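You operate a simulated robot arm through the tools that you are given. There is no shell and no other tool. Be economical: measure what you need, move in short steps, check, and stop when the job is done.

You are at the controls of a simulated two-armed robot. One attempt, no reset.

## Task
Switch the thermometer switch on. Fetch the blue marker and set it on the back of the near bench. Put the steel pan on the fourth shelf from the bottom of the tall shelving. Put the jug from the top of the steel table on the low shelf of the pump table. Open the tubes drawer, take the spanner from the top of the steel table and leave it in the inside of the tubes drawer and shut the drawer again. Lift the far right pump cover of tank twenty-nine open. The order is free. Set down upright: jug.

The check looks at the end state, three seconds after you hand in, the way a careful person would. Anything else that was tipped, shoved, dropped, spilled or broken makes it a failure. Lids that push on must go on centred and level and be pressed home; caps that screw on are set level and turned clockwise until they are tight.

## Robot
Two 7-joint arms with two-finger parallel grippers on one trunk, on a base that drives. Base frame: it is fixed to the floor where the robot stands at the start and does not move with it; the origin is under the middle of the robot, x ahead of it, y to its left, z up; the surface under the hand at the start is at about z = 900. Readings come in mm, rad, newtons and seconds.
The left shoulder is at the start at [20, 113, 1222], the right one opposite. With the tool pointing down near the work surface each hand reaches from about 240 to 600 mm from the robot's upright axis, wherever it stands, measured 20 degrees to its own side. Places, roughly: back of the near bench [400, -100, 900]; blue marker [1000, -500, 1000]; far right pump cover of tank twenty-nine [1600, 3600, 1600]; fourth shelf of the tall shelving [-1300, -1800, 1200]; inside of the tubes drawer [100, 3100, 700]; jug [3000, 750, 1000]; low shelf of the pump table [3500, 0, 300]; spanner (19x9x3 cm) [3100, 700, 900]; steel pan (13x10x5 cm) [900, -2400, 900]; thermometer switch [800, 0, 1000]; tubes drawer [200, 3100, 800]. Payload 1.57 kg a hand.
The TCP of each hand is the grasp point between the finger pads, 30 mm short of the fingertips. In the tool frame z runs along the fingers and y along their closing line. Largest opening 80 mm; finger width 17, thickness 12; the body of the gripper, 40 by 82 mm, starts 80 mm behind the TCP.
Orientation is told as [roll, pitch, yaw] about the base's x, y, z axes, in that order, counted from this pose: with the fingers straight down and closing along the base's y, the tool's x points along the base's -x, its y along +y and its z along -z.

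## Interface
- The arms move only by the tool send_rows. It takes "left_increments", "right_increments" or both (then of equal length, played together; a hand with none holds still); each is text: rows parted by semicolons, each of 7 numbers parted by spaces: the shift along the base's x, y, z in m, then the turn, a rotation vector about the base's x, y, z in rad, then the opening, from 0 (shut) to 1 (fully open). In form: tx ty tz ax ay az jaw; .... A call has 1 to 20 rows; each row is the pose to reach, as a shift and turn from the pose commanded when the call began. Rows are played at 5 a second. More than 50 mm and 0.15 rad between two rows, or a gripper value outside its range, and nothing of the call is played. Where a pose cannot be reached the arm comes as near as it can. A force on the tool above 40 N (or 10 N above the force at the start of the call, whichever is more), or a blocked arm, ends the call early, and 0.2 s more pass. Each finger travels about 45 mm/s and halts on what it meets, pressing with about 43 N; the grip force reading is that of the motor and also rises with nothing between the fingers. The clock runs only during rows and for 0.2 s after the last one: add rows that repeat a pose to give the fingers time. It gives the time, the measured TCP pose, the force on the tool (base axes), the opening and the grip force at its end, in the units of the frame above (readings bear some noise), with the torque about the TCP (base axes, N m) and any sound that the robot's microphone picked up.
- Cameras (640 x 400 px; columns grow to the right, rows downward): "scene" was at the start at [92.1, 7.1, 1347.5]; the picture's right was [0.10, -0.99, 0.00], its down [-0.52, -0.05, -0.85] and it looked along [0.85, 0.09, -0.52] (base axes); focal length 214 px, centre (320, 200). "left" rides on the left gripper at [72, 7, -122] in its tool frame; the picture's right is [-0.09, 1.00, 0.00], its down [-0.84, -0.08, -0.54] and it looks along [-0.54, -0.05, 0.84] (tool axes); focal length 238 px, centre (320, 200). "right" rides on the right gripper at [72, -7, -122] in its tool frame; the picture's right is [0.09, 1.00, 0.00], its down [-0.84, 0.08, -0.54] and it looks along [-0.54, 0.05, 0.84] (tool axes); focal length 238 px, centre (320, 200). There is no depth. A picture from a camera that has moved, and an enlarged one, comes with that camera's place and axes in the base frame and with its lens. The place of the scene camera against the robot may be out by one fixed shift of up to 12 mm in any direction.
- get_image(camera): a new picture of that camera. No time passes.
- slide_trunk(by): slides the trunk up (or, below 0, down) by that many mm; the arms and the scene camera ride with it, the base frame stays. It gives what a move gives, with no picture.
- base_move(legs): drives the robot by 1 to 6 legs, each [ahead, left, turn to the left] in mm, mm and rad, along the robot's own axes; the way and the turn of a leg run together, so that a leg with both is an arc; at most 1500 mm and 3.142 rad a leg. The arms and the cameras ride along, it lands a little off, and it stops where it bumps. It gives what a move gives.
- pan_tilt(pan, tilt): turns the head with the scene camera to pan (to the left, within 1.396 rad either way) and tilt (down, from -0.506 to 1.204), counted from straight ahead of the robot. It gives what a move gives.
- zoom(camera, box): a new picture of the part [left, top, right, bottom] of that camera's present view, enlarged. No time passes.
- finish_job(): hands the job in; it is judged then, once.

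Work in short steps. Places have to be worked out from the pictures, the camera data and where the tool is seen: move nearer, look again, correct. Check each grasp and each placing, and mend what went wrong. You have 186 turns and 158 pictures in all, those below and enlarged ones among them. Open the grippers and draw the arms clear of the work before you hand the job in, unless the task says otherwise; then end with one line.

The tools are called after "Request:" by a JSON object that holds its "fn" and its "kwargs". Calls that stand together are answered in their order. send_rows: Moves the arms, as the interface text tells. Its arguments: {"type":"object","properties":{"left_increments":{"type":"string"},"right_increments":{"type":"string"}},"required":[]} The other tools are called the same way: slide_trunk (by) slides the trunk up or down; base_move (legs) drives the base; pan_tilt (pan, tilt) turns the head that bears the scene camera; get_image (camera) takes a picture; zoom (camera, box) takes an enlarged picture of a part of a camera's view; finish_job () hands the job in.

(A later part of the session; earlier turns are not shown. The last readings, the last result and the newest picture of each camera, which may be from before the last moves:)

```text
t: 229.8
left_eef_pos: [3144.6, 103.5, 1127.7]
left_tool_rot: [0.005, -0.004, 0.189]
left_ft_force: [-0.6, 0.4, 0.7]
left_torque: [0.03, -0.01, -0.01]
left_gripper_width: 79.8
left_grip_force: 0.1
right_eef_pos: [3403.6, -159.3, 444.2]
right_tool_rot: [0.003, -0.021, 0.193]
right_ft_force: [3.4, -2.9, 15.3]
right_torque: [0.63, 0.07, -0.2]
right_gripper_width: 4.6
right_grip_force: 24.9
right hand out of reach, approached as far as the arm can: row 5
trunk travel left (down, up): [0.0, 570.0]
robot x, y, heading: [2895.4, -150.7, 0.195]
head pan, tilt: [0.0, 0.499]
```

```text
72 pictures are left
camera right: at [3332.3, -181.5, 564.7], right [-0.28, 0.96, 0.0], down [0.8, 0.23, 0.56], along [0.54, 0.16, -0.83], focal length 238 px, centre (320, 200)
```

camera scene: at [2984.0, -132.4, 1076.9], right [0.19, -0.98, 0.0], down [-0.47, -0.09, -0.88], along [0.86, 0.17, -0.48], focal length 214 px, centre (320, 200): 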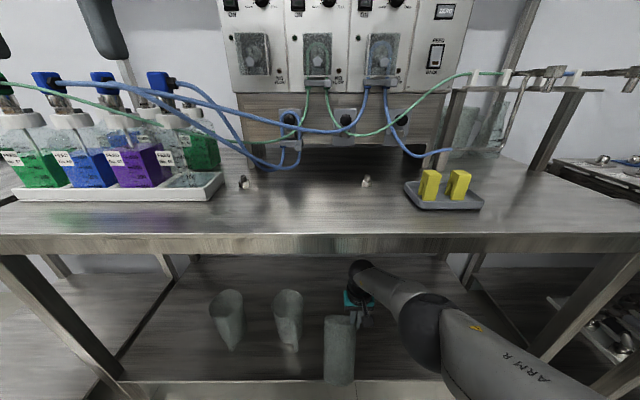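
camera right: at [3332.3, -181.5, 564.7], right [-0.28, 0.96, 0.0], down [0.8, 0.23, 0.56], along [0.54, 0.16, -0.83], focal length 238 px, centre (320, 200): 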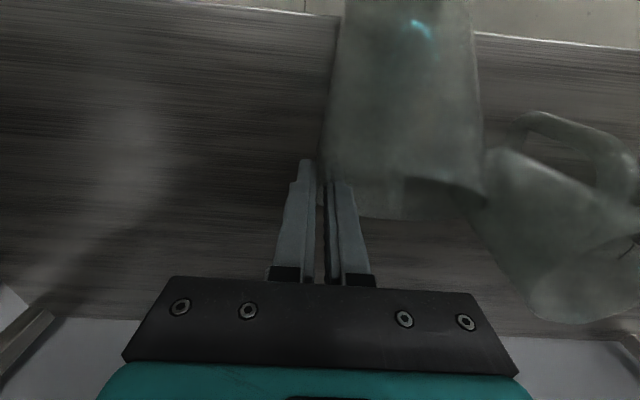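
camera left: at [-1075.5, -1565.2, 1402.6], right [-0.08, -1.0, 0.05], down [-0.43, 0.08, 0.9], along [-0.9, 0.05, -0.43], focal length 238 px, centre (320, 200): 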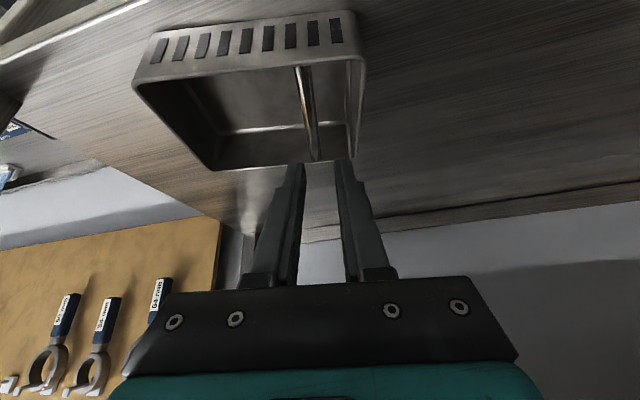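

The jug has pivoted in the grip, with its base swung about 0.5 rad toward the robot. I'll lift it off and tilt the hand forward to bring it upright again.

Request:
{"fn": "send_rows", "kwargs": {"right_increments": "0 0 0.015 0 0 0 0; 0 0 0.035 0 0 0 0; 0 0 0.05 0.023 -0.118 0 0; 0 0 0.055 0.046 -0.235 0 0; 0 0 0.06 0.068 -0.353 0 0; 0 0 0.06 0.087 -0.45 0 0; 0 0 0.06 0.087 -0.45 0 0"}}

Request:
{"fn": "zoom", "kwargs": {"camera": "scene", "box": [180, 240, 480, 400]}}

Request:
{"fn": "get_image", "kwargs": {"camera": "right"}}

```text
t: 231.4
left_eef_pos: [3144.3, 103.8, 1127.5]
left_tool_rot: [0.007, -0.003, 0.191]
left_ft_force: [0.0, -0.3, -0.3]
left_torque: [0.02, 0.01, 0.02]
left_gripper_width: 80.0
left_grip_force: 0.1
right_eef_pos: [3403.6, -160.3, 502.8]
right_tool_rot: [0.004, -0.479, 0.189]
right_ft_force: [0.4, 0.6, 0.0]
right_torque: [-0.05, 0.03, 0.02]
right_gripper_width: 2.3
right_grip_force: 23.6
trunk travel left (down, up): [0.0, 570.0]
robot x, y, heading: [2892.8, -150.1, 0.196]
head pan, tilt: [0.0, 0.499]
```

```text
2.13 times, centred on (330, 320) of scene
camera zoom: at [2985.0, -132.3, 1076.8], right [0.19, -0.98, 0.0], down [-0.47, -0.09, -0.88], along [0.86, 0.17, -0.48], focal length 458 px, centre (299, -56)
```

zoom: 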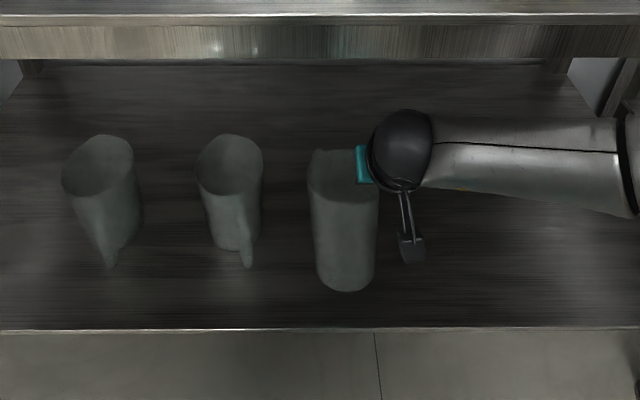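

```text
70 pictures are left
camera right: at [3287.4, -190.6, 579.0], right [-0.27, 0.96, -0.04], down [0.47, 0.17, 0.87], along [0.84, 0.22, -0.5], focal length 238 px, centre (320, 200)
```

right: 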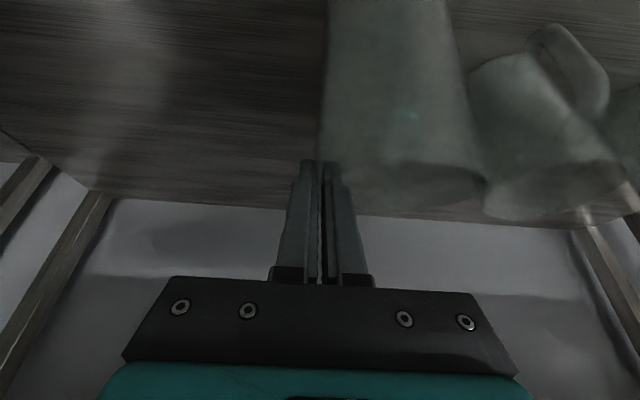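

Now nearly upright, with about 0.16 rad remaining. I'll add that tilt, move 25 mm deeper, and recheck.

Request:
{"fn": "send_rows", "kwargs": {"right_increments": "0.012 0.002 0 0.015 -0.08 0 0; 0.025 0.005 0 0.03 -0.157 0 0; 0.025 0.005 0 0.03 -0.157 0 0"}}

Request:
{"fn": "zoom", "kwargs": {"camera": "scene", "box": [180, 240, 480, 400]}}

```text
t: 232.2
left_eef_pos: [3143.5, 101.4, 1127.5]
left_tool_rot: [0.006, -0.001, 0.191]
left_ft_force: [-0.5, 0.2, 0.6]
left_torque: [-0.01, 0.0, -0.01]
left_gripper_width: 80.0
left_grip_force: 0.0
right_eef_pos: [3427.3, -156.1, 502.5]
right_tool_rot: [0.002, -0.637, 0.191]
right_ft_force: [-0.4, -0.2, -1.7]
right_torque: [-0.06, -0.02, 0.0]
right_gripper_width: 2.5
right_grip_force: 23.4
trunk travel left (down, up): [0.0, 570.0]
robot x, y, heading: [2892.9, -151.1, 0.198]
head pan, tilt: [0.0, 0.499]
```

```text
2.13 times, centred on (330, 320) of scene
camera zoom: at [2985.0, -132.2, 1076.8], right [0.19, -0.98, 0.0], down [-0.47, -0.09, -0.88], along [0.86, 0.17, -0.48], focal length 458 px, centre (299, -56)
```

zoom: 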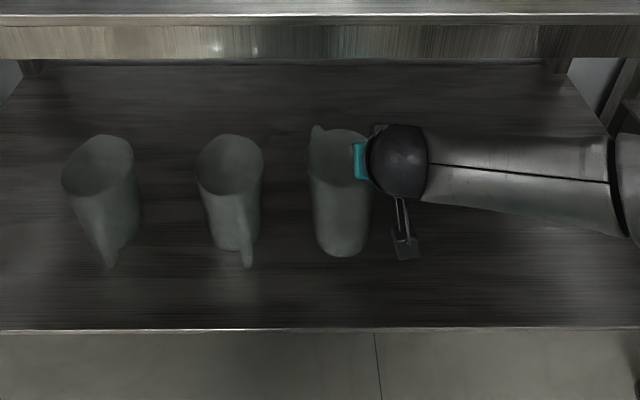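

Nearly vertical now. I'll add a touch more tilt and lower in small steps until it touches the shelf.

Request:
{"fn": "send_rows", "kwargs": {"right_increments": "0 0 -0.02 0.01 -0.05 0 0; 0 0 -0.04 0.01 -0.05 0 0; 0 0 -0.05 0.01 -0.05 0 0; 0 0 -0.056 0.01 -0.05 0 0; 0 0 -0.06 0.01 -0.05 0 0"}}

Request:
{"fn": "zoom", "kwargs": {"camera": "scene", "box": [180, 240, 480, 400]}}

```text
t: 233.4
left_eef_pos: [3142.2, 102.1, 1128.2]
left_tool_rot: [0.009, -0.006, 0.191]
left_ft_force: [0.5, -0.4, -0.7]
left_torque: [0.01, 0.03, 0.0]
left_gripper_width: 79.9
left_grip_force: 0.0
right_eef_pos: [3433.6, -153.9, 447.8]
right_tool_rot: [0.006, -0.699, 0.189]
right_ft_force: [-0.6, -0.6, 36.1]
right_torque: [0.25, 0.46, -0.03]
right_gripper_width: 5.2
right_grip_force: 25.4
trunk travel left (down, up): [0.0, 570.0]
robot x, y, heading: [2895.9, -149.4, 0.195]
head pan, tilt: [0.0, 0.499]
```

```text
2.13 times, centred on (330, 320) of scene
camera zoom: at [2982.7, -132.2, 1077.2], right [0.19, -0.98, 0.0], down [-0.47, -0.09, -0.88], along [0.86, 0.17, -0.48], focal length 458 px, centre (299, -56)
```

zoom: 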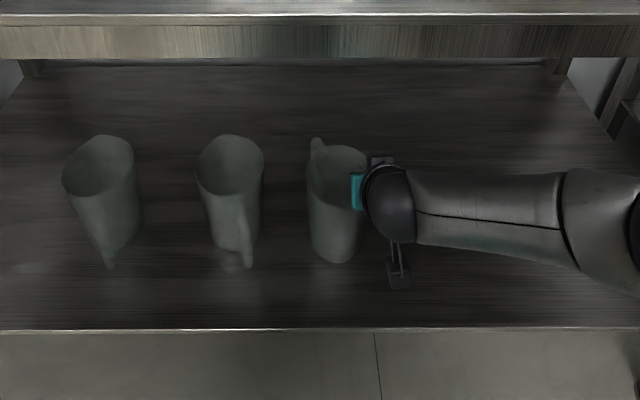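

It stands on the shelf, upright like its neighbours. I'll relax the press, open, and withdraw along the finger direction.

Request:
{"fn": "send_rows", "kwargs": {"right_increments": "0 0 0.006 0 0 0 0; 0 0 0.006 0 0 0 0.12; 0 0 0.006 0 0 0 0.25; 0 0 0.006 0 0 0 0.35; 0 0 0.006 0 0 0 0.4; 0 0 0.006 0 0 0 0.4"}}

Request:
{"fn": "zoom", "kwargs": {"camera": "scene", "box": [180, 240, 480, 400]}}

Request:
{"fn": "get_image", "kwargs": {"camera": "right"}}

```text
t: 234.8
left_eef_pos: [3144.0, 103.7, 1127.9]
left_tool_rot: [0.007, -0.003, 0.19]
left_ft_force: [0.9, 0.1, 0.7]
left_torque: [0.05, 0.02, 0.0]
left_gripper_width: 79.9
left_grip_force: 0.0
right_eef_pos: [3429.4, -156.7, 447.7]
right_tool_rot: [0.002, -0.686, 0.192]
right_ft_force: [1.0, 0.6, 0.3]
right_torque: [0.02, 0.0, 0.01]
right_gripper_width: 31.8
right_grip_force: 0.1
trunk travel left (down, up): [0.0, 570.0]
robot x, y, heading: [2892.2, -148.2, 0.189]
head pan, tilt: [0.0, 0.499]
```

```text
2.13 times, centred on (330, 320) of scene
camera zoom: at [2984.9, -132.3, 1076.8], right [0.19, -0.98, 0.0], down [-0.47, -0.09, -0.88], along [0.86, 0.17, -0.48], focal length 458 px, centre (299, -56)
```

zoom: 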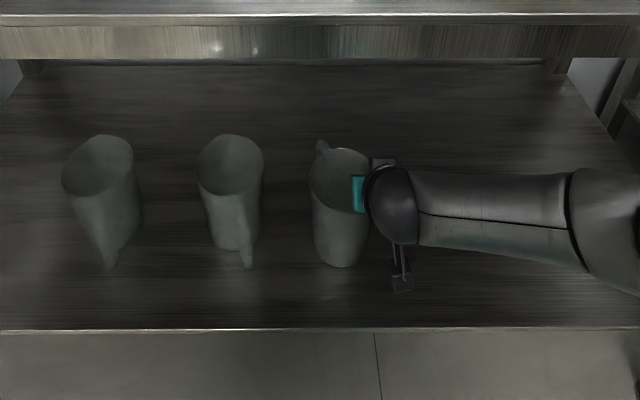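

```text
66 pictures are left
camera right: at [3300.6, -188.7, 497.5], right [-0.26, 0.96, -0.06], down [0.28, 0.13, 0.95], along [0.92, 0.23, -0.31], focal length 238 px, centre (320, 200)
```

right: 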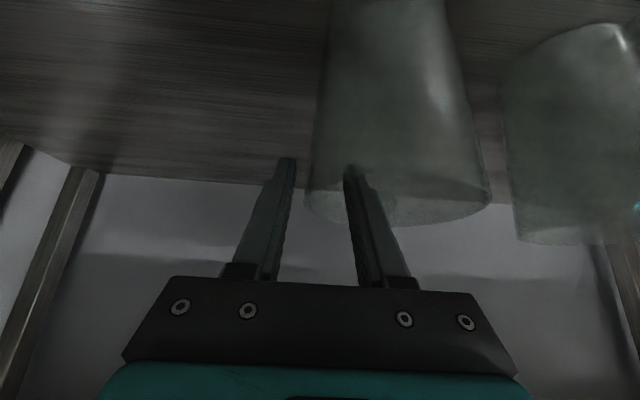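

Released and standing. I'll withdraw the fingers along their own axis, then back the base out.

Request:
{"fn": "send_rows", "kwargs": {"right_increments": "-0.012 -0.002 0.015 0 0 0 0.4; -0.025 -0.005 0.031 0 0 0 0.4; -0.038 -0.007 0.047 0 0 0 0.4; -0.05 -0.01 0.062 0 0 0 0.4; -0.055 -0.011 0.068 0 0 0 0.4"}}

Request:
{"fn": "base_move", "kwargs": {"legs": [[-330, 0, 0]]}}

Request:
{"fn": "get_image", "kwargs": {"camera": "scene"}}

```text
t: 236.0
left_eef_pos: [3144.0, 104.7, 1126.8]
left_tool_rot: [0.009, -0.003, 0.19]
left_ft_force: [-0.5, 0.2, 1.3]
left_torque: [0.03, 0.03, 0.01]
left_gripper_width: 79.7
left_grip_force: 0.0
right_eef_pos: [3373.5, -165.4, 515.5]
right_tool_rot: [0.004, -0.688, 0.191]
right_ft_force: [0.1, 0.7, 0.4]
right_torque: [0.0, 0.02, -0.01]
right_gripper_width: 32.0
right_grip_force: 0.2
trunk travel left (down, up): [0.0, 570.0]
robot x, y, heading: [2889.3, -145.8, 0.188]
head pan, tilt: [0.0, 0.499]
```

```text
t: 238.3
left_eef_pos: [2810.3, 39.6, 1127.4]
left_tool_rot: [0.006, -0.004, 0.204]
left_ft_force: [-0.3, -0.3, -0.3]
left_torque: [-0.03, -0.02, -0.03]
left_gripper_width: 80.0
left_grip_force: 0.0
right_eef_pos: [3041.4, -226.7, 516.5]
right_tool_rot: [0.001, -0.688, 0.205]
right_ft_force: [-0.3, -0.6, 0.7]
right_torque: [0.0, 0.02, -0.03]
right_gripper_width: 31.9
right_grip_force: 0.1
trunk travel left (down, up): [0.0, 570.0]
robot x, y, heading: [2566.2, -215.1, 0.205]
head pan, tilt: [0.0, 0.499]
```

```text
65 pictures are left
camera scene: at [2653.6, -197.4, 1076.8], right [0.2, -0.98, 0.0], down [-0.47, -0.1, -0.88], along [0.86, 0.18, -0.48], focal length 214 px, centre (320, 200)
```

scene: 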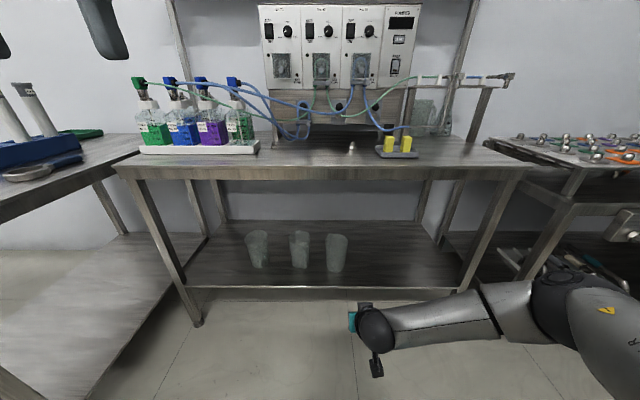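

The jug stands on the low shelf with the others. Next is the spanner: I'll straighten and raise the right hand, raise the trunk, and drive up facing about 45°.

Request:
{"fn": "send_rows", "kwargs": {"right_increments": "0 0 0.045 -0.028 0.135 0 1; 0 0 0.09 -0.055 0.27 0 1; 0 0 0.135 -0.083 0.405 0 1; 0 0 0.18 -0.11 0.54 0 1; 0 0 0.225 -0.138 0.674 0 1; 0 0 0.27 -0.138 0.674 0 1; 0 0 0.315 -0.138 0.674 0 1; 0 0 0.36 -0.138 0.674 0 1; 0 0 0.405 -0.138 0.674 0 1; 0 0 0.45 -0.138 0.674 0 1; 0 0 0.45 -0.138 0.674 0 1"}}

Request:
{"fn": "slide_trunk", "kwargs": {"by": 275}}

Request:
{"fn": "base_move", "kwargs": {"legs": [[0, 0, 0.58], [540, 265, 0]]}}

Request:
{"fn": "get_image", "kwargs": {"camera": "right"}}

Request:
{"fn": "pan_tilt", "kwargs": {"pan": 0, "tilt": 1.0}}

Request:
{"fn": "get_image", "kwargs": {"camera": "scene"}}

```text
t: 240.7
left_eef_pos: [2810.2, 40.2, 1127.6]
left_tool_rot: [0.007, -0.002, 0.204]
left_ft_force: [-0.2, 0.0, -0.5]
left_torque: [0.01, -0.02, 0.0]
left_gripper_width: 79.9
left_grip_force: 0.0
right_eef_pos: [3042.3, -225.8, 962.7]
right_tool_rot: [0.004, 0.002, 0.204]
right_ft_force: [0.2, -0.3, -0.3]
right_torque: [0.0, 0.05, -0.01]
right_gripper_width: 79.9
right_grip_force: 0.0
trunk travel left (down, up): [0.0, 570.0]
robot x, y, heading: [2561.6, -213.5, 0.204]
head pan, tilt: [0.0, 0.499]
```

```text
t: 243.4
left_eef_pos: [2810.3, 40.2, 1402.0]
left_tool_rot: [0.005, -0.003, 0.202]
left_ft_force: [-0.4, -0.3, -0.5]
left_torque: [-0.01, -0.02, 0.0]
left_gripper_width: 80.1
left_grip_force: 0.0
right_eef_pos: [3044.0, -226.6, 1237.0]
right_tool_rot: [0.004, 0.0, 0.201]
right_ft_force: [0.0, -0.1, -0.2]
right_torque: [-0.03, 0.0, 0.01]
right_gripper_width: 80.2
right_grip_force: 0.0
trunk travel left (down, up): [-275.0, 295.0]
robot x, y, heading: [2562.8, -218.6, 0.206]
head pan, tilt: [0.0, 0.499]
```

```text
t: 248.4
left_eef_pos: [2815.1, 696.6, 1401.8]
left_tool_rot: [0.007, 0.0, 0.784]
left_ft_force: [0.3, 0.1, 0.3]
left_torque: [-0.01, 0.03, -0.02]
left_gripper_width: 80.0
left_grip_force: 0.1
right_eef_pos: [3156.9, 604.0, 1237.3]
right_tool_rot: [0.005, 0.001, 0.785]
right_ft_force: [-0.1, 0.1, -0.6]
right_torque: [0.05, -0.02, -0.01]
right_gripper_width: 80.1
right_grip_force: 0.1
trunk travel left (down, up): [-275.0, 295.0]
robot x, y, heading: [2750.7, 345.9, 0.787]
head pan, tilt: [0.0, 0.499]
```

```text
64 pictures are left
camera right: at [3111.5, 547.1, 1359.6], right [-0.77, 0.64, 0.0], down [0.54, 0.65, 0.54], along [0.34, 0.42, -0.84], focal length 238 px, centre (320, 200)
```

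right: 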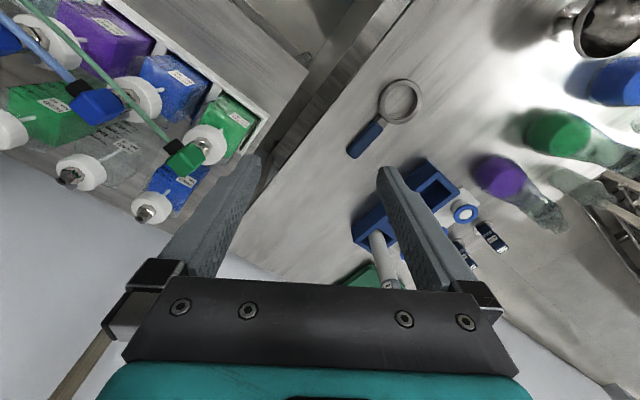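

```text
t: 249.4
left_eef_pos: [2814.4, 696.3, 1403.5]
left_tool_rot: [0.006, -0.003, 0.786]
left_ft_force: [0.5, 0.4, 0.9]
left_torque: [0.03, 0.01, 0.03]
left_gripper_width: 80.1
left_grip_force: 0.0
right_eef_pos: [3156.0, 603.9, 1237.0]
right_tool_rot: [0.003, -0.001, 0.786]
right_ft_force: [0.1, 0.3, 0.1]
right_torque: [0.0, 0.01, 0.0]
right_gripper_width: 79.6
right_grip_force: 0.0
trunk travel left (down, up): [-275.0, 295.0]
robot x, y, heading: [2748.1, 348.0, 0.787]
head pan, tilt: [0.0, 1.0]
```

```text
63 pictures are left
camera scene: at [2797.5, 400.9, 1310.8], right [0.71, -0.71, 0.0], down [-0.59, -0.6, -0.54], along [0.38, 0.38, -0.84], focal length 214 px, centre (320, 200)
```

scene: 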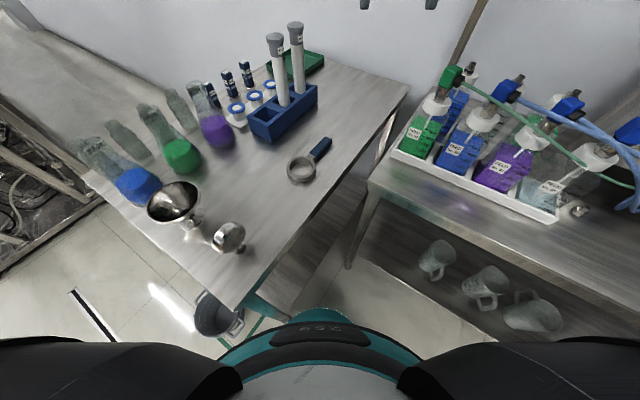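

The spanner handle spans about (3091,736)–(3182,751). I'll bring the right hand over (3118,739), turning 0.6 rad clockwise to align.

Request:
{"fn": "send_rows", "kwargs": {"right_increments": "-0.008 0.027 -0.02 0 0 -0.12 1; -0.015 0.054 -0.04 0 0 -0.24 1; -0.023 0.081 -0.07 0 0 -0.36 1; -0.03 0.108 -0.1 0 0 -0.48 1; -0.038 0.135 -0.13 0 0 -0.6 1; -0.038 0.135 -0.17 0 0 -0.6 0.8; -0.038 0.135 -0.21 0 0 -0.6 0.7; -0.038 0.135 -0.25 0 0 -0.6 0.7; -0.038 0.135 -0.27 0 0 -0.6 0.7; -0.038 0.135 -0.27 0 0 -0.6 0.7"}}

Request:
{"fn": "get_image", "kwargs": {"camera": "right"}}

Request:
{"fn": "zoom", "kwargs": {"camera": "scene", "box": [220, 40, 440, 220]}}

```text
t: 251.6
left_eef_pos: [2815.8, 696.1, 1403.6]
left_tool_rot: [0.007, 0.0, 0.785]
left_ft_force: [0.1, -0.5, 0.7]
left_torque: [0.0, 0.03, 0.0]
left_gripper_width: 79.9
left_grip_force: 0.0
right_eef_pos: [3118.4, 739.4, 969.3]
right_tool_rot: [0.004, 0.002, 0.185]
right_ft_force: [-0.6, 0.0, -0.4]
right_torque: [-0.02, 0.01, 0.03]
right_gripper_width: 56.2
right_grip_force: 0.1
trunk travel left (down, up): [-275.0, 295.0]
robot x, y, heading: [2750.3, 349.3, 0.788]
head pan, tilt: [0.0, 1.0]
```

```text
62 pictures are left
camera right: at [3050.4, 718.2, 1090.9], right [-0.27, 0.96, 0.0], down [0.81, 0.23, 0.54], along [0.52, 0.15, -0.84], focal length 238 px, centre (320, 200)
```

right: 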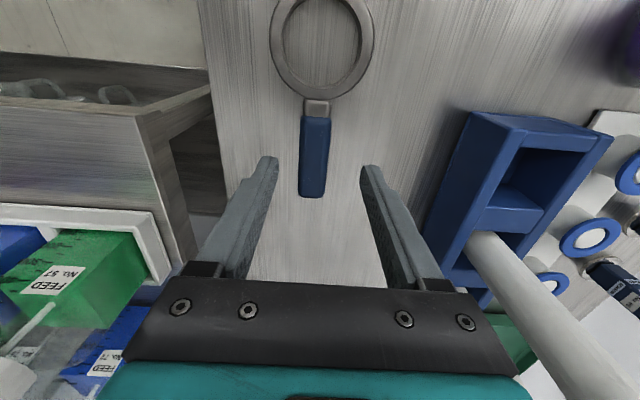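

```text
2.22 times, centred on (330, 130) of scene
camera zoom: at [2797.5, 400.8, 1310.7], right [0.71, -0.71, 0.0], down [-0.59, -0.6, -0.54], along [0.38, 0.38, -0.84], focal length 477 px, centre (298, 356)
```

zoom: 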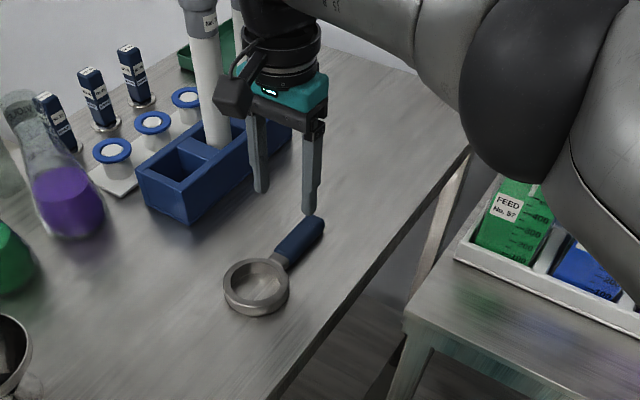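

The fingers straddle the handle's line, but my right elbow hangs near the feed bottles. I'll look there before going lower.

Request:
{"fn": "pan_tilt", "kwargs": {"pan": -0.6, "tilt": 0.7}}

Request:
{"fn": "get_image", "kwargs": {"camera": "scene"}}

```text
t: 252.6
left_eef_pos: [2814.2, 696.8, 1403.0]
left_tool_rot: [0.005, -0.002, 0.785]
left_ft_force: [0.1, 0.1, -0.1]
left_torque: [0.0, -0.04, -0.01]
left_gripper_width: 80.3
left_grip_force: 0.2
right_eef_pos: [3118.1, 739.2, 969.1]
right_tool_rot: [0.004, 0.0, 0.186]
right_ft_force: [-0.1, -0.2, 0.0]
right_torque: [-0.03, -0.02, 0.0]
right_gripper_width: 56.0
right_grip_force: 0.1
trunk travel left (down, up): [-275.0, 295.0]
robot x, y, heading: [2747.1, 344.3, 0.787]
head pan, tilt: [-0.6, 0.7]
```

```text
60 pictures are left
camera scene: at [2831.7, 367.4, 1334.0], right [0.19, -0.98, 0.0], down [-0.63, -0.12, -0.76], along [0.75, 0.14, -0.64], focal length 214 px, centre (320, 200)
```

scene: 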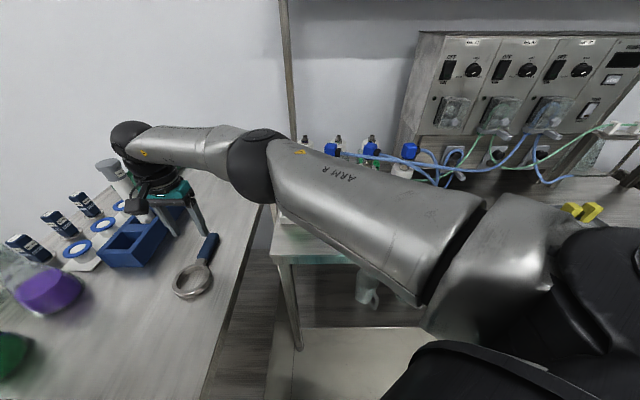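

The elbow is in front of the bottles and clear. For margin I'll raise the trunk 100 mm and lower only the hand to the table, with TCP around z≈875.

Request:
{"fn": "slide_trunk", "kwargs": {"by": 100}}

Request:
{"fn": "send_rows", "kwargs": {"right_increments": "0 0 -0.045 0 0 0 0.7; 0 0 -0.09 0 0 0 0.7; 0 0 -0.135 0 0 0 0.7; 0 0 -0.17 0 0 0 0.7; 0 0 -0.18 0 0 0 0.7; 0 0 -0.18 0 0 0 0.7"}}

Request:
{"fn": "get_image", "kwargs": {"camera": "right"}}

Request:
{"fn": "get_image", "kwargs": {"camera": "scene"}}

```text
t: 253.9
left_eef_pos: [2815.3, 696.2, 1502.9]
left_tool_rot: [0.007, -0.001, 0.786]
left_ft_force: [0.3, -0.2, -0.5]
left_torque: [0.0, -0.01, -0.01]
left_gripper_width: 80.0
left_grip_force: 0.1
right_eef_pos: [3119.0, 736.9, 1068.5]
right_tool_rot: [0.005, -0.001, 0.187]
right_ft_force: [0.7, 0.3, 1.0]
right_torque: [-0.05, 0.0, -0.03]
right_gripper_width: 55.9
right_grip_force: 0.0
trunk travel left (down, up): [-375.0, 195.0]
robot x, y, heading: [2748.8, 351.4, 0.778]
head pan, tilt: [-0.6, 0.7]
```

```text
t: 255.3
left_eef_pos: [2814.7, 696.5, 1502.1]
left_tool_rot: [0.007, -0.004, 0.785]
left_ft_force: [0.8, 1.2, -0.8]
left_torque: [0.0, -0.01, -0.01]
left_gripper_width: 80.1
left_grip_force: 0.2
right_eef_pos: [3101.6, 713.5, 904.4]
right_tool_rot: [0.005, 0.001, 0.187]
right_ft_force: [-0.2, 0.2, 0.0]
right_torque: [0.01, -0.03, -0.02]
right_gripper_width: 56.2
right_grip_force: 0.1
right hand out of reach, approached as far as the arm can: row 2, 3, 4, 5, 6
trunk travel left (down, up): [-375.0, 195.0]
robot x, y, heading: [2748.7, 346.3, 0.787]
head pan, tilt: [-0.6, 0.7]
```

```text
59 pictures are left
camera right: at [3033.2, 692.6, 1027.1], right [-0.27, 0.96, 0.0], down [0.81, 0.23, 0.54], along [0.52, 0.15, -0.84], focal length 238 px, centre (320, 200)
```

right: 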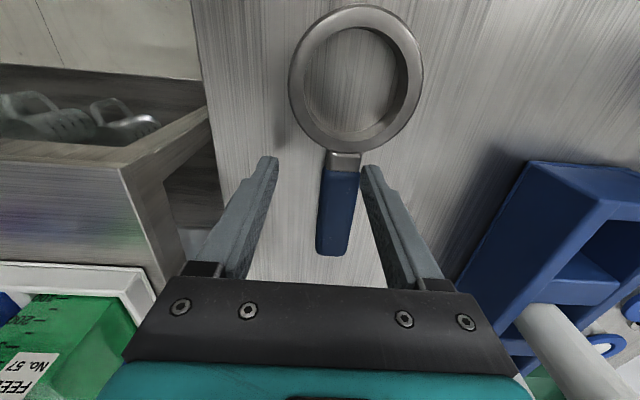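

```text
58 pictures are left
camera scene: at [2831.2, 367.5, 1434.1], right [0.19, -0.98, 0.0], down [-0.63, -0.12, -0.77], along [0.75, 0.14, -0.64], focal length 214 px, centre (320, 200)
```

scene: 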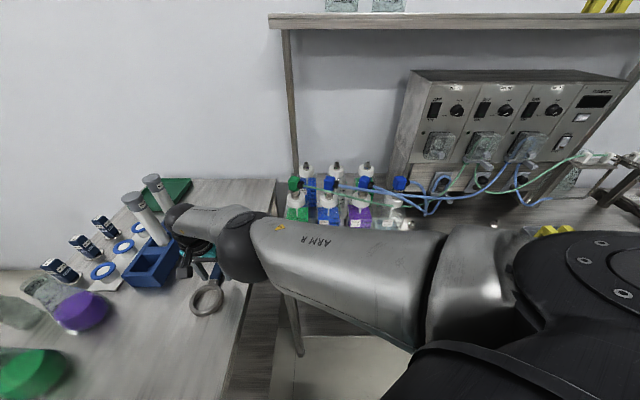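

The higher trunk shortens the reach. I'll raise the hand, bring the trunk back down 100 mm, and go on from there.

Request:
{"fn": "send_rows", "kwargs": {"right_increments": "0.004 0.006 0.045 0 0 0 0.7; 0.008 0.012 0.09 0 0 0 0.7; 0.012 0.016 0.12 0 0 0 0.7; 0.018 0.022 0.12 0 0 0 0.7"}}

Request:
{"fn": "slide_trunk", "kwargs": {"by": -100}}

Request:
{"fn": "get_image", "kwargs": {"camera": "right"}}

```text
t: 256.3
left_eef_pos: [2815.5, 697.8, 1503.1]
left_tool_rot: [0.006, -0.003, 0.784]
left_ft_force: [0.6, 0.3, -0.3]
left_torque: [0.0, 0.01, 0.01]
left_gripper_width: 80.2
left_grip_force: 0.1
right_eef_pos: [3119.4, 737.5, 1025.6]
right_tool_rot: [0.005, 0.002, 0.186]
right_ft_force: [0.3, -0.2, -0.6]
right_torque: [-0.03, 0.04, 0.02]
right_gripper_width: 56.1
right_grip_force: 0.2
right hand out of reach, approached as far as the arm can: row 1, 2
trunk travel left (down, up): [-375.0, 195.0]
robot x, y, heading: [2748.5, 343.2, 0.786]
head pan, tilt: [-0.6, 0.7]
```

```text
t: 257.6
left_eef_pos: [2815.5, 697.2, 1403.0]
left_tool_rot: [0.008, -0.003, 0.787]
left_ft_force: [0.5, 0.2, 0.0]
left_torque: [0.01, -0.01, -0.01]
left_gripper_width: 80.1
left_grip_force: 0.1
right_eef_pos: [3119.4, 736.3, 926.2]
right_tool_rot: [0.004, -0.001, 0.185]
right_ft_force: [0.5, -0.5, 0.0]
right_torque: [0.04, 0.02, -0.01]
right_gripper_width: 56.2
right_grip_force: 0.1
trunk travel left (down, up): [-275.0, 295.0]
robot x, y, heading: [2751.3, 348.0, 0.788]
head pan, tilt: [-0.6, 0.7]
```

```text
57 pictures are left
camera right: at [3051.1, 716.5, 1048.5], right [-0.27, 0.96, 0.0], down [0.81, 0.23, 0.54], along [0.52, 0.15, -0.84], focal length 238 px, centre (320, 200)
```

right: 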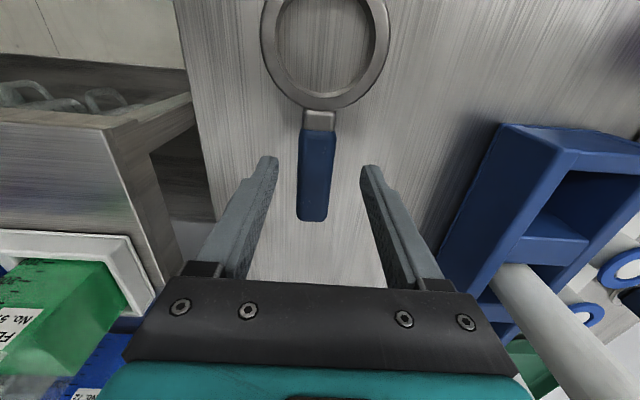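

The handle is centred near its neck. I'll descend to TCP z≈878 and close.

Request:
{"fn": "send_rows", "kwargs": {"right_increments": "0 0 -0.02 0 0 0 0.7; 0 0 -0.038 0 0 0 0.7; 0 0 -0.044 0 0 0 0.7; 0 0 -0.048 0 0 0 0.7; 0 0 -0.048 0 0 0 0.4; 0 0 -0.048 0 0 0 0.2; 0 0 -0.048 0 0 0 0; 0 0 -0.048 0 0 0 0; 0 0 -0.048 0 0 0 0; 0 0 -0.048 0 0 0 0"}}

Request:
{"fn": "get_image", "kwargs": {"camera": "right"}}

```text
t: 259.8
left_eef_pos: [2815.0, 696.2, 1401.6]
left_tool_rot: [0.008, -0.004, 0.786]
left_ft_force: [0.1, -0.1, -0.2]
left_torque: [-0.02, 0.02, 0.01]
left_gripper_width: 80.0
left_grip_force: 0.0
right_eef_pos: [3116.3, 731.0, 880.7]
right_tool_rot: [0.004, -0.001, 0.185]
right_ft_force: [1.0, -3.8, 4.2]
right_torque: [-0.23, -0.17, 0.0]
right_gripper_width: 29.3
right_grip_force: 39.0
right hand out of reach, approached as far as the arm can: row 2, 3, 4, 5, 6, 7, 8, 9, 10
trunk travel left (down, up): [-275.0, 295.0]
robot x, y, heading: [2747.3, 349.4, 0.788]
head pan, tilt: [-0.6, 0.7]
```

```text
56 pictures are left
camera right: at [3048.2, 711.2, 1002.8], right [-0.27, 0.96, 0.0], down [0.81, 0.23, 0.54], along [0.52, 0.15, -0.84], focal length 238 px, centre (320, 200)
```

right: 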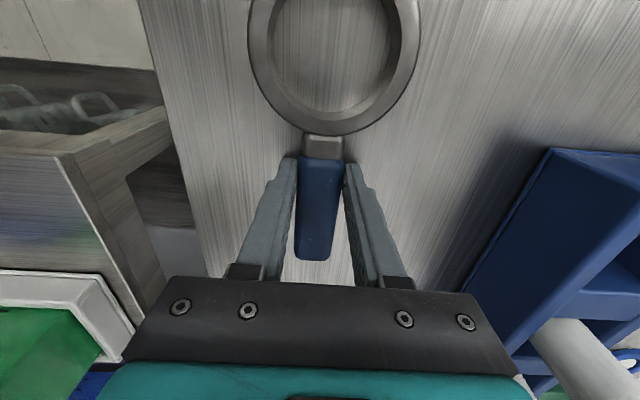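

The spanner is gripped at 29 mm. I'll lift it straight up, then turn the wrist back to its natural yaw.

Request:
{"fn": "send_rows", "kwargs": {"right_increments": "0 0 0.03 0 0 0 0; 0 0 0.07 0 0 0 0; 0 0 0.11 0 0 0 0; 0 0 0.15 0 0 0.12 0; -0.01 -0.01 0.19 0 0 0.24 0; -0.02 -0.02 0.23 0 0 0.36 0; -0.03 -0.03 0.27 0 0 0.48 0; -0.03 -0.05 0.31 0 0 0.6 0; -0.03 -0.05 0.33 0 0 0.6 0"}}

Request:
{"fn": "get_image", "kwargs": {"camera": "right"}}

```text
t: 261.8
left_eef_pos: [2815.3, 696.8, 1402.9]
left_tool_rot: [0.008, -0.002, 0.786]
left_ft_force: [-0.2, -1.1, 0.4]
left_torque: [-0.05, -0.03, 0.0]
left_gripper_width: 79.8
left_grip_force: 0.0
right_eef_pos: [3086.3, 682.9, 1210.5]
right_tool_rot: [0.004, -0.001, 0.786]
right_ft_force: [-0.7, 0.0, -2.6]
right_torque: [-0.02, -0.02, 0.01]
right_gripper_width: 29.4
right_grip_force: 38.9
trunk travel left (down, up): [-275.0, 295.0]
robot x, y, heading: [2748.0, 349.8, 0.788]
head pan, tilt: [-0.6, 0.7]
```

```text
55 pictures are left
camera right: at [3040.7, 625.8, 1334.1], right [-0.77, 0.64, 0.0], down [0.54, 0.65, 0.54], along [0.34, 0.42, -0.84], focal length 238 px, centre (320, 200)
```

right: 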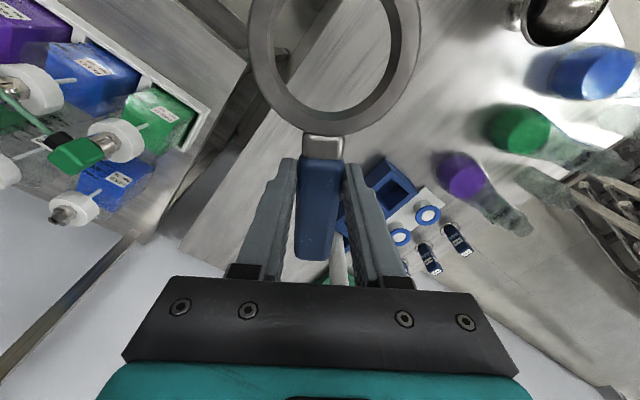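

The spanner is held level. I'll back off, turn to face +y and move into the open aisle to look toward the drawer and tank.

Request:
{"fn": "base_move", "kwargs": {"legs": [[-260, 0, 0], [0, 0, 0.783], [0, 1050, 0]]}}

Request:
{"fn": "pan_tilt", "kwargs": {"pan": 0.15, "tilt": 0.25}}

Request:
{"fn": "get_image", "kwargs": {"camera": "scene"}}

```text
t: 270.9
left_eef_pos: [1294.1, 483.3, 1403.3]
left_tool_rot: [0.008, -0.001, 1.535]
left_ft_force: [-0.5, 0.0, 0.0]
left_torque: [-0.01, -0.01, 0.0]
left_gripper_width: 80.0
left_grip_force: 0.0
right_eef_pos: [1503.2, 654.5, 1211.5]
right_tool_rot: [0.003, -0.001, 1.533]
right_ft_force: [0.9, -0.2, -1.2]
right_torque: [0.05, -0.07, 0.01]
right_gripper_width: 29.4
right_grip_force: 38.8
trunk travel left (down, up): [-275.0, 295.0]
robot x, y, heading: [1481.2, 185.8, 1.538]
head pan, tilt: [-0.6, 0.7]
```

```text
t: 272.0
left_eef_pos: [1294.4, 482.0, 1401.4]
left_tool_rot: [0.007, -0.003, 1.534]
left_ft_force: [0.5, -1.0, -0.2]
left_torque: [-0.01, 0.0, -0.02]
left_gripper_width: 79.8
left_grip_force: 0.0
right_eef_pos: [1501.5, 655.0, 1210.4]
right_tool_rot: [0.003, -0.001, 1.533]
right_ft_force: [0.1, 0.8, -1.8]
right_torque: [0.04, -0.04, -0.02]
right_gripper_width: 29.3
right_grip_force: 39.0
trunk travel left (down, up): [-275.0, 295.0]
robot x, y, heading: [1478.7, 179.1, 1.535]
head pan, tilt: [0.15, 0.25]
```

```text
54 pictures are left
camera scene: at [1466.0, 281.2, 1374.9], right [0.99, 0.11, 0.0], down [0.03, -0.25, -0.97], along [-0.11, 0.96, -0.25], focal length 214 px, centre (320, 200)
```

scene: 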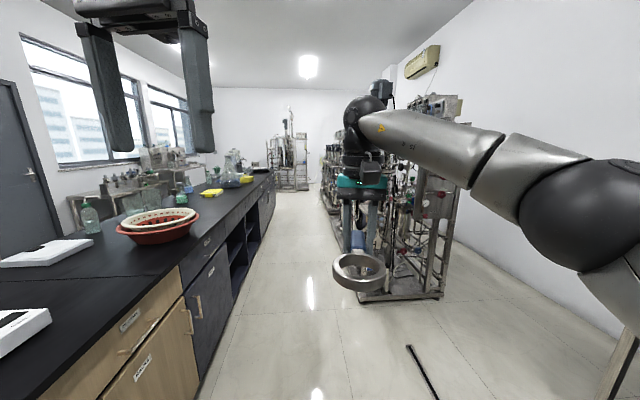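

The corridor runs along the bench toward +y. I'll align with it, drive about 2.4 m, and look left for the tubes drawer.

Request:
{"fn": "base_move", "kwargs": {"legs": [[0, 0, 0.235], [1500, 0, 0], [900, 0, 0]]}}

Request:
{"fn": "pan_tilt", "kwargs": {"pan": 1.2, "tilt": 0.5}}

Request:
{"fn": "get_image", "kwargs": {"camera": "scene"}}

Request:
{"fn": "pan_tilt", "kwargs": {"pan": -0.7, "tilt": 0.1}}

Request:
{"fn": "get_image", "kwargs": {"camera": "scene"}}

```text
t: 284.4
left_eef_pos: [806.2, 2749.4, 1402.8]
left_tool_rot: [0.008, -0.001, 1.742]
left_ft_force: [-0.2, -0.5, 0.0]
left_torque: [-0.03, 0.0, 0.03]
left_gripper_width: 80.0
left_grip_force: 0.1
right_eef_pos: [973.0, 2962.8, 1211.3]
right_tool_rot: [0.003, 0.003, 1.742]
right_ft_force: [0.8, 0.5, -1.6]
right_torque: [0.03, 0.02, -0.02]
right_gripper_width: 29.2
right_grip_force: 38.7
trunk travel left (down, up): [-275.0, 295.0]
robot x, y, heading: [1051.7, 2492.4, 1.747]
head pan, tilt: [0.15, 0.25]
```

```text
t: 285.7
left_eef_pos: [804.9, 2749.4, 1402.6]
left_tool_rot: [0.007, -0.002, 1.742]
left_ft_force: [0.5, -0.4, -1.2]
left_torque: [-0.01, -0.02, -0.03]
left_gripper_width: 80.2
left_grip_force: 0.0
right_eef_pos: [973.2, 2961.0, 1209.9]
right_tool_rot: [0.002, 0.001, 1.745]
right_ft_force: [-0.1, -0.1, -1.3]
right_torque: [0.06, -0.01, 0.02]
right_gripper_width: 29.5
right_grip_force: 38.6
trunk travel left (down, up): [-275.0, 295.0]
robot x, y, heading: [1051.8, 2490.1, 1.744]
head pan, tilt: [1.201, 0.499]
```

```text
53 pictures are left
camera scene: at [955.1, 2518.5, 1351.8], right [0.2, 0.98, 0.0], down [0.47, -0.09, -0.88], along [-0.86, 0.17, -0.48], focal length 214 px, centre (320, 200)
```

scene: 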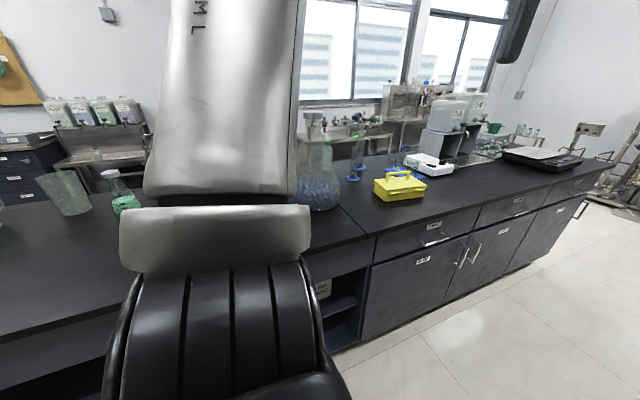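

```text
t: 287.6
left_eef_pos: [806.1, 2748.6, 1403.4]
left_tool_rot: [0.006, -0.002, 1.743]
left_ft_force: [0.1, -0.2, 0.3]
left_torque: [0.01, 0.0, 0.02]
left_gripper_width: 80.1
left_grip_force: 0.1
right_eef_pos: [973.1, 2962.6, 1210.1]
right_tool_rot: [0.003, -0.001, 1.743]
right_ft_force: [0.6, -0.1, -2.1]
right_torque: [-0.03, 0.01, 0.01]
right_gripper_width: 28.9
right_grip_force: 38.6
trunk travel left (down, up): [-275.0, 295.0]
robot x, y, heading: [1051.6, 2493.3, 1.739]
head pan, tilt: [-0.7, 0.099]
```

```text
52 pictures are left
camera scene: at [1090.5, 2580.3, 1388.8], right [0.87, -0.5, 0.0], down [-0.05, -0.09, -0.99], along [0.5, 0.86, -0.1], focal length 214 px, centre (320, 200)
```

scene: 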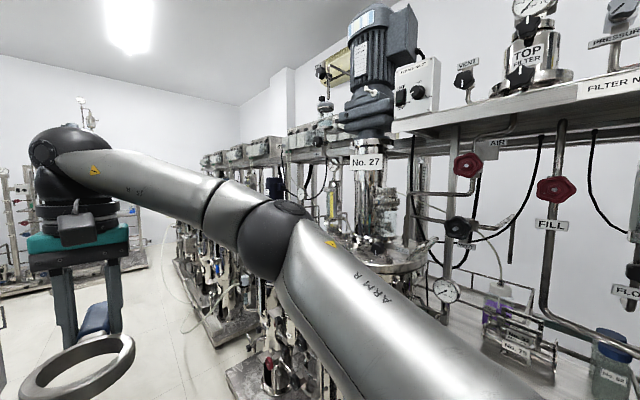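

The drawers are on the left past the big flask, and the numbered tanks (27, then 28, 29) are on the right. I'll turn to face the bench at y≈3150 and read the drawer labels.

Request:
{"fn": "base_move", "kwargs": {"legs": [[0, -100, 0], [0, 0, 1.6], [0, -640, 0]]}}

Request:
{"fn": "pan_tilt", "kwargs": {"pan": 0, "tilt": 0.75}}

Request:
{"fn": "get_image", "kwargs": {"camera": "scene"}}

```text
t: 295.9
left_eef_pos: [760.3, 2878.0, 1402.1]
left_tool_rot: [0.007, -0.003, -2.909]
left_ft_force: [0.2, 0.1, 0.1]
left_torque: [-0.05, 0.0, -0.02]
left_gripper_width: 80.0
left_grip_force: 0.0
right_eef_pos: [536.6, 3033.5, 1210.6]
right_tool_rot: [0.002, -0.001, -2.911]
right_ft_force: [0.3, 0.8, -1.0]
right_torque: [-0.02, 0.0, 0.01]
right_gripper_width: 29.5
right_grip_force: 39.1
trunk travel left (down, up): [-275.0, 295.0]
robot x, y, heading: [1002.4, 3140.1, -2.903]
head pan, tilt: [-0.7, 0.099]
```

```text
t: 297.0
left_eef_pos: [760.6, 2878.7, 1403.0]
left_tool_rot: [0.007, -0.003, -2.911]
left_ft_force: [0.2, 0.1, 1.0]
left_torque: [0.03, 0.0, -0.01]
left_gripper_width: 80.2
left_grip_force: 0.1
right_eef_pos: [538.5, 3033.1, 1210.0]
right_tool_rot: [0.004, 0.002, -2.909]
right_ft_force: [-0.4, -0.8, -1.3]
right_torque: [-0.02, 0.02, 0.02]
right_gripper_width: 29.5
right_grip_force: 39.1
trunk travel left (down, up): [-275.0, 295.0]
robot x, y, heading: [1001.5, 3141.0, -2.908]
head pan, tilt: [0.0, 0.75]
```

```text
51 pictures are left
camera scene: at [902.3, 3118.2, 1329.9], right [-0.23, 0.97, 0.0], down [0.66, 0.16, -0.73], along [-0.71, -0.17, -0.68], focal length 214 px, centre (320, 200)
```

scene: 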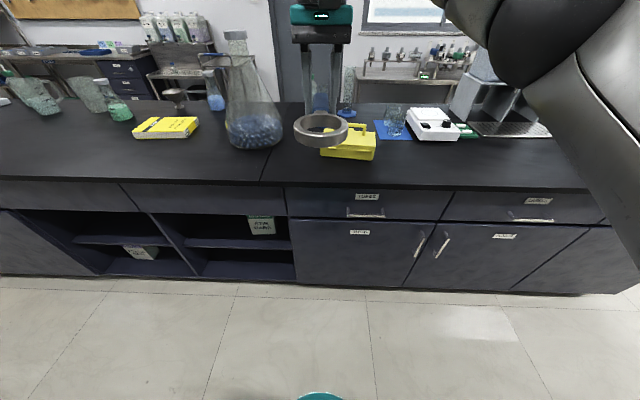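

Request:
{"fn": "zoom", "kwargs": {"camera": "scene", "box": [280, 180, 440, 280]}}

```text
4.00 times, centred on (360, 230) of scene
camera zoom: at [902.3, 3118.2, 1329.9], right [-0.23, 0.97, 0.0], down [0.66, 0.16, -0.73], along [-0.71, -0.17, -0.68], focal length 858 px, centre (160, 80)
```

zoom: 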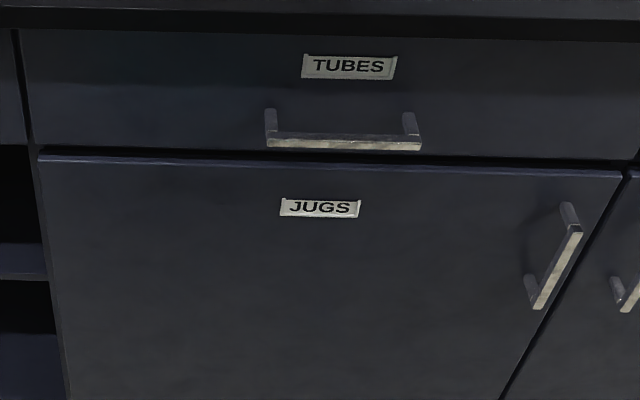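

The TUBES drawer's bar handle is near [400, 3153, 815]. Standing alongside the bench lets the left hand close across the bar, so I'll turn parallel to it with the bench on my left.

Request:
{"fn": "base_move", "kwargs": {"legs": [[0, 0, -1.585], [-278, 364, 0]]}}

Request:
{"fn": "pan_tilt", "kwargs": {"pan": 0.7, "tilt": 0.9}}

Request:
{"fn": "get_image", "kwargs": {"camera": "scene"}}

```text
t: 303.5
left_eef_pos: [447.3, 3026.8, 1401.7]
left_tool_rot: [0.005, -0.002, 1.816]
left_ft_force: [0.0, -0.7, -0.1]
left_torque: [0.02, -0.01, -0.01]
left_gripper_width: 79.9
left_grip_force: 0.0
right_eef_pos: [599.4, 3250.9, 1210.4]
right_tool_rot: [0.003, 0.0, 1.817]
right_ft_force: [0.4, 0.4, -1.2]
right_torque: [0.03, 0.01, 0.02]
right_gripper_width: 29.3
right_grip_force: 38.7
trunk travel left (down, up): [-275.0, 295.0]
robot x, y, heading: [714.3, 2789.7, 1.819]
head pan, tilt: [0.0, 0.75]
```

```text
t: 304.6
left_eef_pos: [448.6, 3027.5, 1403.0]
left_tool_rot: [0.008, -0.002, 1.817]
left_ft_force: [-0.4, 0.1, -1.1]
left_torque: [0.02, 0.0, -0.03]
left_gripper_width: 80.0
left_grip_force: 0.0
right_eef_pos: [600.2, 3251.6, 1210.5]
right_tool_rot: [0.003, 0.002, 1.82]
right_ft_force: [-0.5, 0.7, -1.6]
right_torque: [-0.01, 0.0, -0.01]
right_gripper_width: 29.2
right_grip_force: 39.5
trunk travel left (down, up): [-275.0, 295.0]
robot x, y, heading: [716.0, 2791.8, 1.817]
head pan, tilt: [0.7, 0.901]
```

```text
49 pictures are left
camera scene: at [643.9, 2842.3, 1317.9], right [0.58, 0.81, 0.0], down [0.64, -0.46, -0.62], along [-0.5, 0.36, -0.78], focal length 214 px, centre (320, 200)
```

scene: 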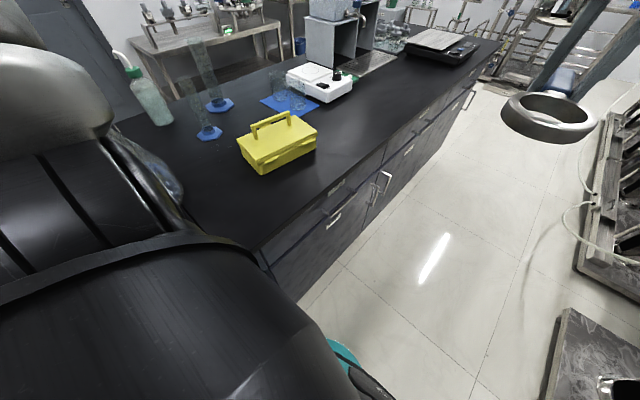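

Request:
{"fn": "zoom", "kwargs": {"camera": "scene", "box": [250, 150, 410, 260]}}

```text
3.64 times, centred on (330, 205) of scene
camera zoom: at [643.9, 2842.3, 1317.9], right [0.58, 0.81, 0.0], down [0.64, -0.46, -0.62], along [-0.5, 0.36, -0.78], focal length 780 px, centre (284, 182)
```

zoom: 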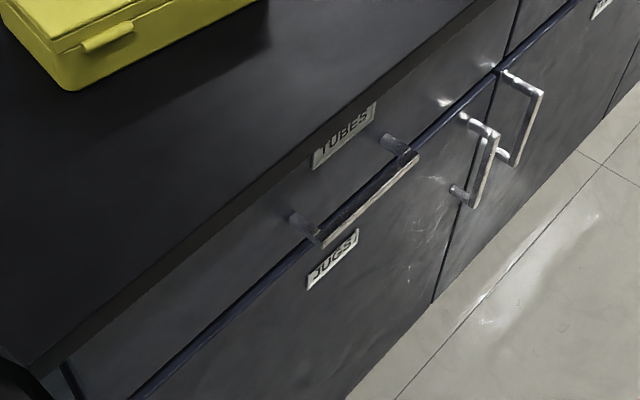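

Triangulating, the handle bar is at about [339, 3157, 750], tucked under the bench overhang, so I'll come at it with fingers pointing about 60° toward the bench. First the right hand moves aside and the trunk comes down.

Request:
{"fn": "send_rows", "kwargs": {"right_increments": "0.04 0.01 0 0 0 0 0; 0.08 0.02 0 0 0 0 0; 0.12 0.03 0 0 0 0 0; 0.16 0.04 0 0 0 0 0; 0.2 0.05 0 0 0 0 0; 0.2 0.05 0 0 0 0 0"}}

Request:
{"fn": "slide_trunk", "kwargs": {"by": -200}}

Request:
{"fn": "send_rows", "kwargs": {"left_increments": "0 0.02 -0.03 -0.037 0.145 0 0.6; 0 0.04 -0.06 -0.073 0.291 0 0.6; 0 0.06 -0.1 -0.11 0.436 0 0.6; 0 0.08 -0.14 -0.146 0.582 0 0.6; 0 0.1 -0.18 -0.183 0.727 0 0.6; 0 0.12 -0.22 -0.22 0.873 0 0.6; 0 0.14 -0.26 -0.256 1.018 0 0.6; 0 0.15 -0.3 -0.256 1.018 0 0.6; 0 0.15 -0.34 -0.256 1.018 0 0.6; 0 0.15 -0.38 -0.256 1.018 0 0.6; 0 0.15 -0.4 -0.256 1.018 0 0.6; 0 0.15 -0.4 -0.256 1.018 0 0.6"}}

Request:
{"fn": "get_image", "kwargs": {"camera": "left"}}

```text
t: 306.0
left_eef_pos: [448.1, 3028.6, 1402.8]
left_tool_rot: [0.008, -0.002, 1.816]
left_ft_force: [0.5, -1.2, -0.1]
left_torque: [-0.05, -0.01, 0.02]
left_gripper_width: 80.0
left_grip_force: 0.1
right_eef_pos: [799.9, 3301.2, 1209.7]
right_tool_rot: [0.003, 0.002, 1.818]
right_ft_force: [-0.1, -0.5, -2.3]
right_torque: [0.01, 0.01, -0.03]
right_gripper_width: 29.3
right_grip_force: 38.6
trunk travel left (down, up): [-275.0, 295.0]
robot x, y, heading: [718.1, 2790.0, 1.814]
head pan, tilt: [0.7, 0.901]
```

```text
t: 308.1
left_eef_pos: [448.5, 3027.7, 1202.3]
left_tool_rot: [0.007, -0.005, 1.817]
left_ft_force: [0.0, 0.2, 0.0]
left_torque: [0.0, 0.0, -0.01]
left_gripper_width: 80.2
left_grip_force: 0.0
right_eef_pos: [798.7, 3300.7, 1009.3]
right_tool_rot: [0.006, 0.0, 1.818]
right_ft_force: [-0.1, 0.2, -1.3]
right_torque: [0.05, 0.04, 0.04]
right_gripper_width: 29.5
right_grip_force: 39.0
trunk travel left (down, up): [-75.0, 495.0]
robot x, y, heading: [714.3, 2788.5, 1.818]
head pan, tilt: [0.7, 0.901]
```

```text
t: 310.7
left_eef_pos: [450.5, 3178.6, 800.4]
left_tool_rot: [1.058, -0.001, 1.814]
left_ft_force: [-0.7, -0.8, 0.4]
left_torque: [-0.01, 0.0, 0.04]
left_gripper_width: 48.0
left_grip_force: 0.0
right_eef_pos: [801.0, 3300.6, 1007.8]
right_tool_rot: [0.003, 0.0, 1.817]
right_ft_force: [0.7, -0.8, -0.8]
right_torque: [0.01, 0.0, -0.01]
right_gripper_width: 29.1
right_grip_force: 39.7
trunk travel left (down, up): [-75.0, 495.0]
robot x, y, heading: [715.9, 2792.0, 1.824]
head pan, tilt: [0.7, 0.901]
```

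```text
47 pictures are left
camera left: at [568.2, 3133.8, 865.5], right [-0.5, -0.03, 0.87], down [0.29, 0.94, 0.2], along [-0.82, 0.35, -0.46], focal length 238 px, centre (320, 200)
```

left: 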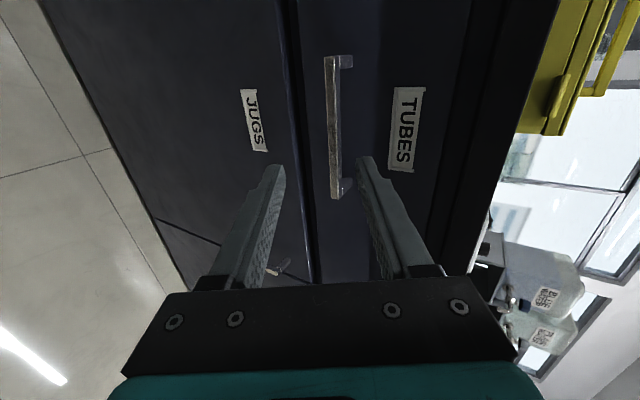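

The bar is between the fingers' planes; refined, its centre is about [339, 3150, 751]. I'll slide in along the finger direction with the opening reduced, stopping 15 mm short of full depth.

Request:
{"fn": "send_rows", "kwargs": {"left_increments": "-0.032 -0.009 -0.003 0 0 0 0.35; -0.057 -0.015 -0.018 0 0 0 0.35; -0.078 -0.0204 -0.03 0 0 0 0.35; -0.091 -0.0236 -0.0376 0 0 0 0.35; -0.0985 -0.0255 -0.042 0 0 0 0.35"}}

Request:
{"fn": "get_image", "kwargs": {"camera": "left"}}

```text
t: 311.9
left_eef_pos: [350.0, 3151.6, 763.0]
left_tool_rot: [1.056, -0.002, 1.816]
left_ft_force: [-0.2, -0.6, 0.4]
left_torque: [0.0, -0.02, 0.0]
left_gripper_width: 28.1
left_grip_force: 0.1
right_eef_pos: [799.2, 3300.6, 1008.8]
right_tool_rot: [0.004, 0.002, 1.819]
right_ft_force: [-0.6, 0.2, -1.7]
right_torque: [0.01, -0.01, 0.0]
right_gripper_width: 29.4
right_grip_force: 39.2
trunk travel left (down, up): [-75.0, 495.0]
robot x, y, heading: [712.6, 2789.6, 1.816]
head pan, tilt: [0.7, 0.901]
```

```text
46 pictures are left
camera left: at [468.0, 3105.4, 827.7], right [-0.5, -0.03, 0.87], down [0.29, 0.93, 0.2], along [-0.82, 0.35, -0.46], focal length 238 px, centre (320, 200)
```

left: 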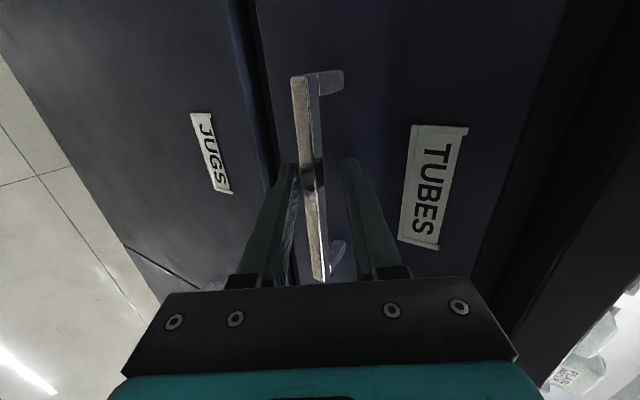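

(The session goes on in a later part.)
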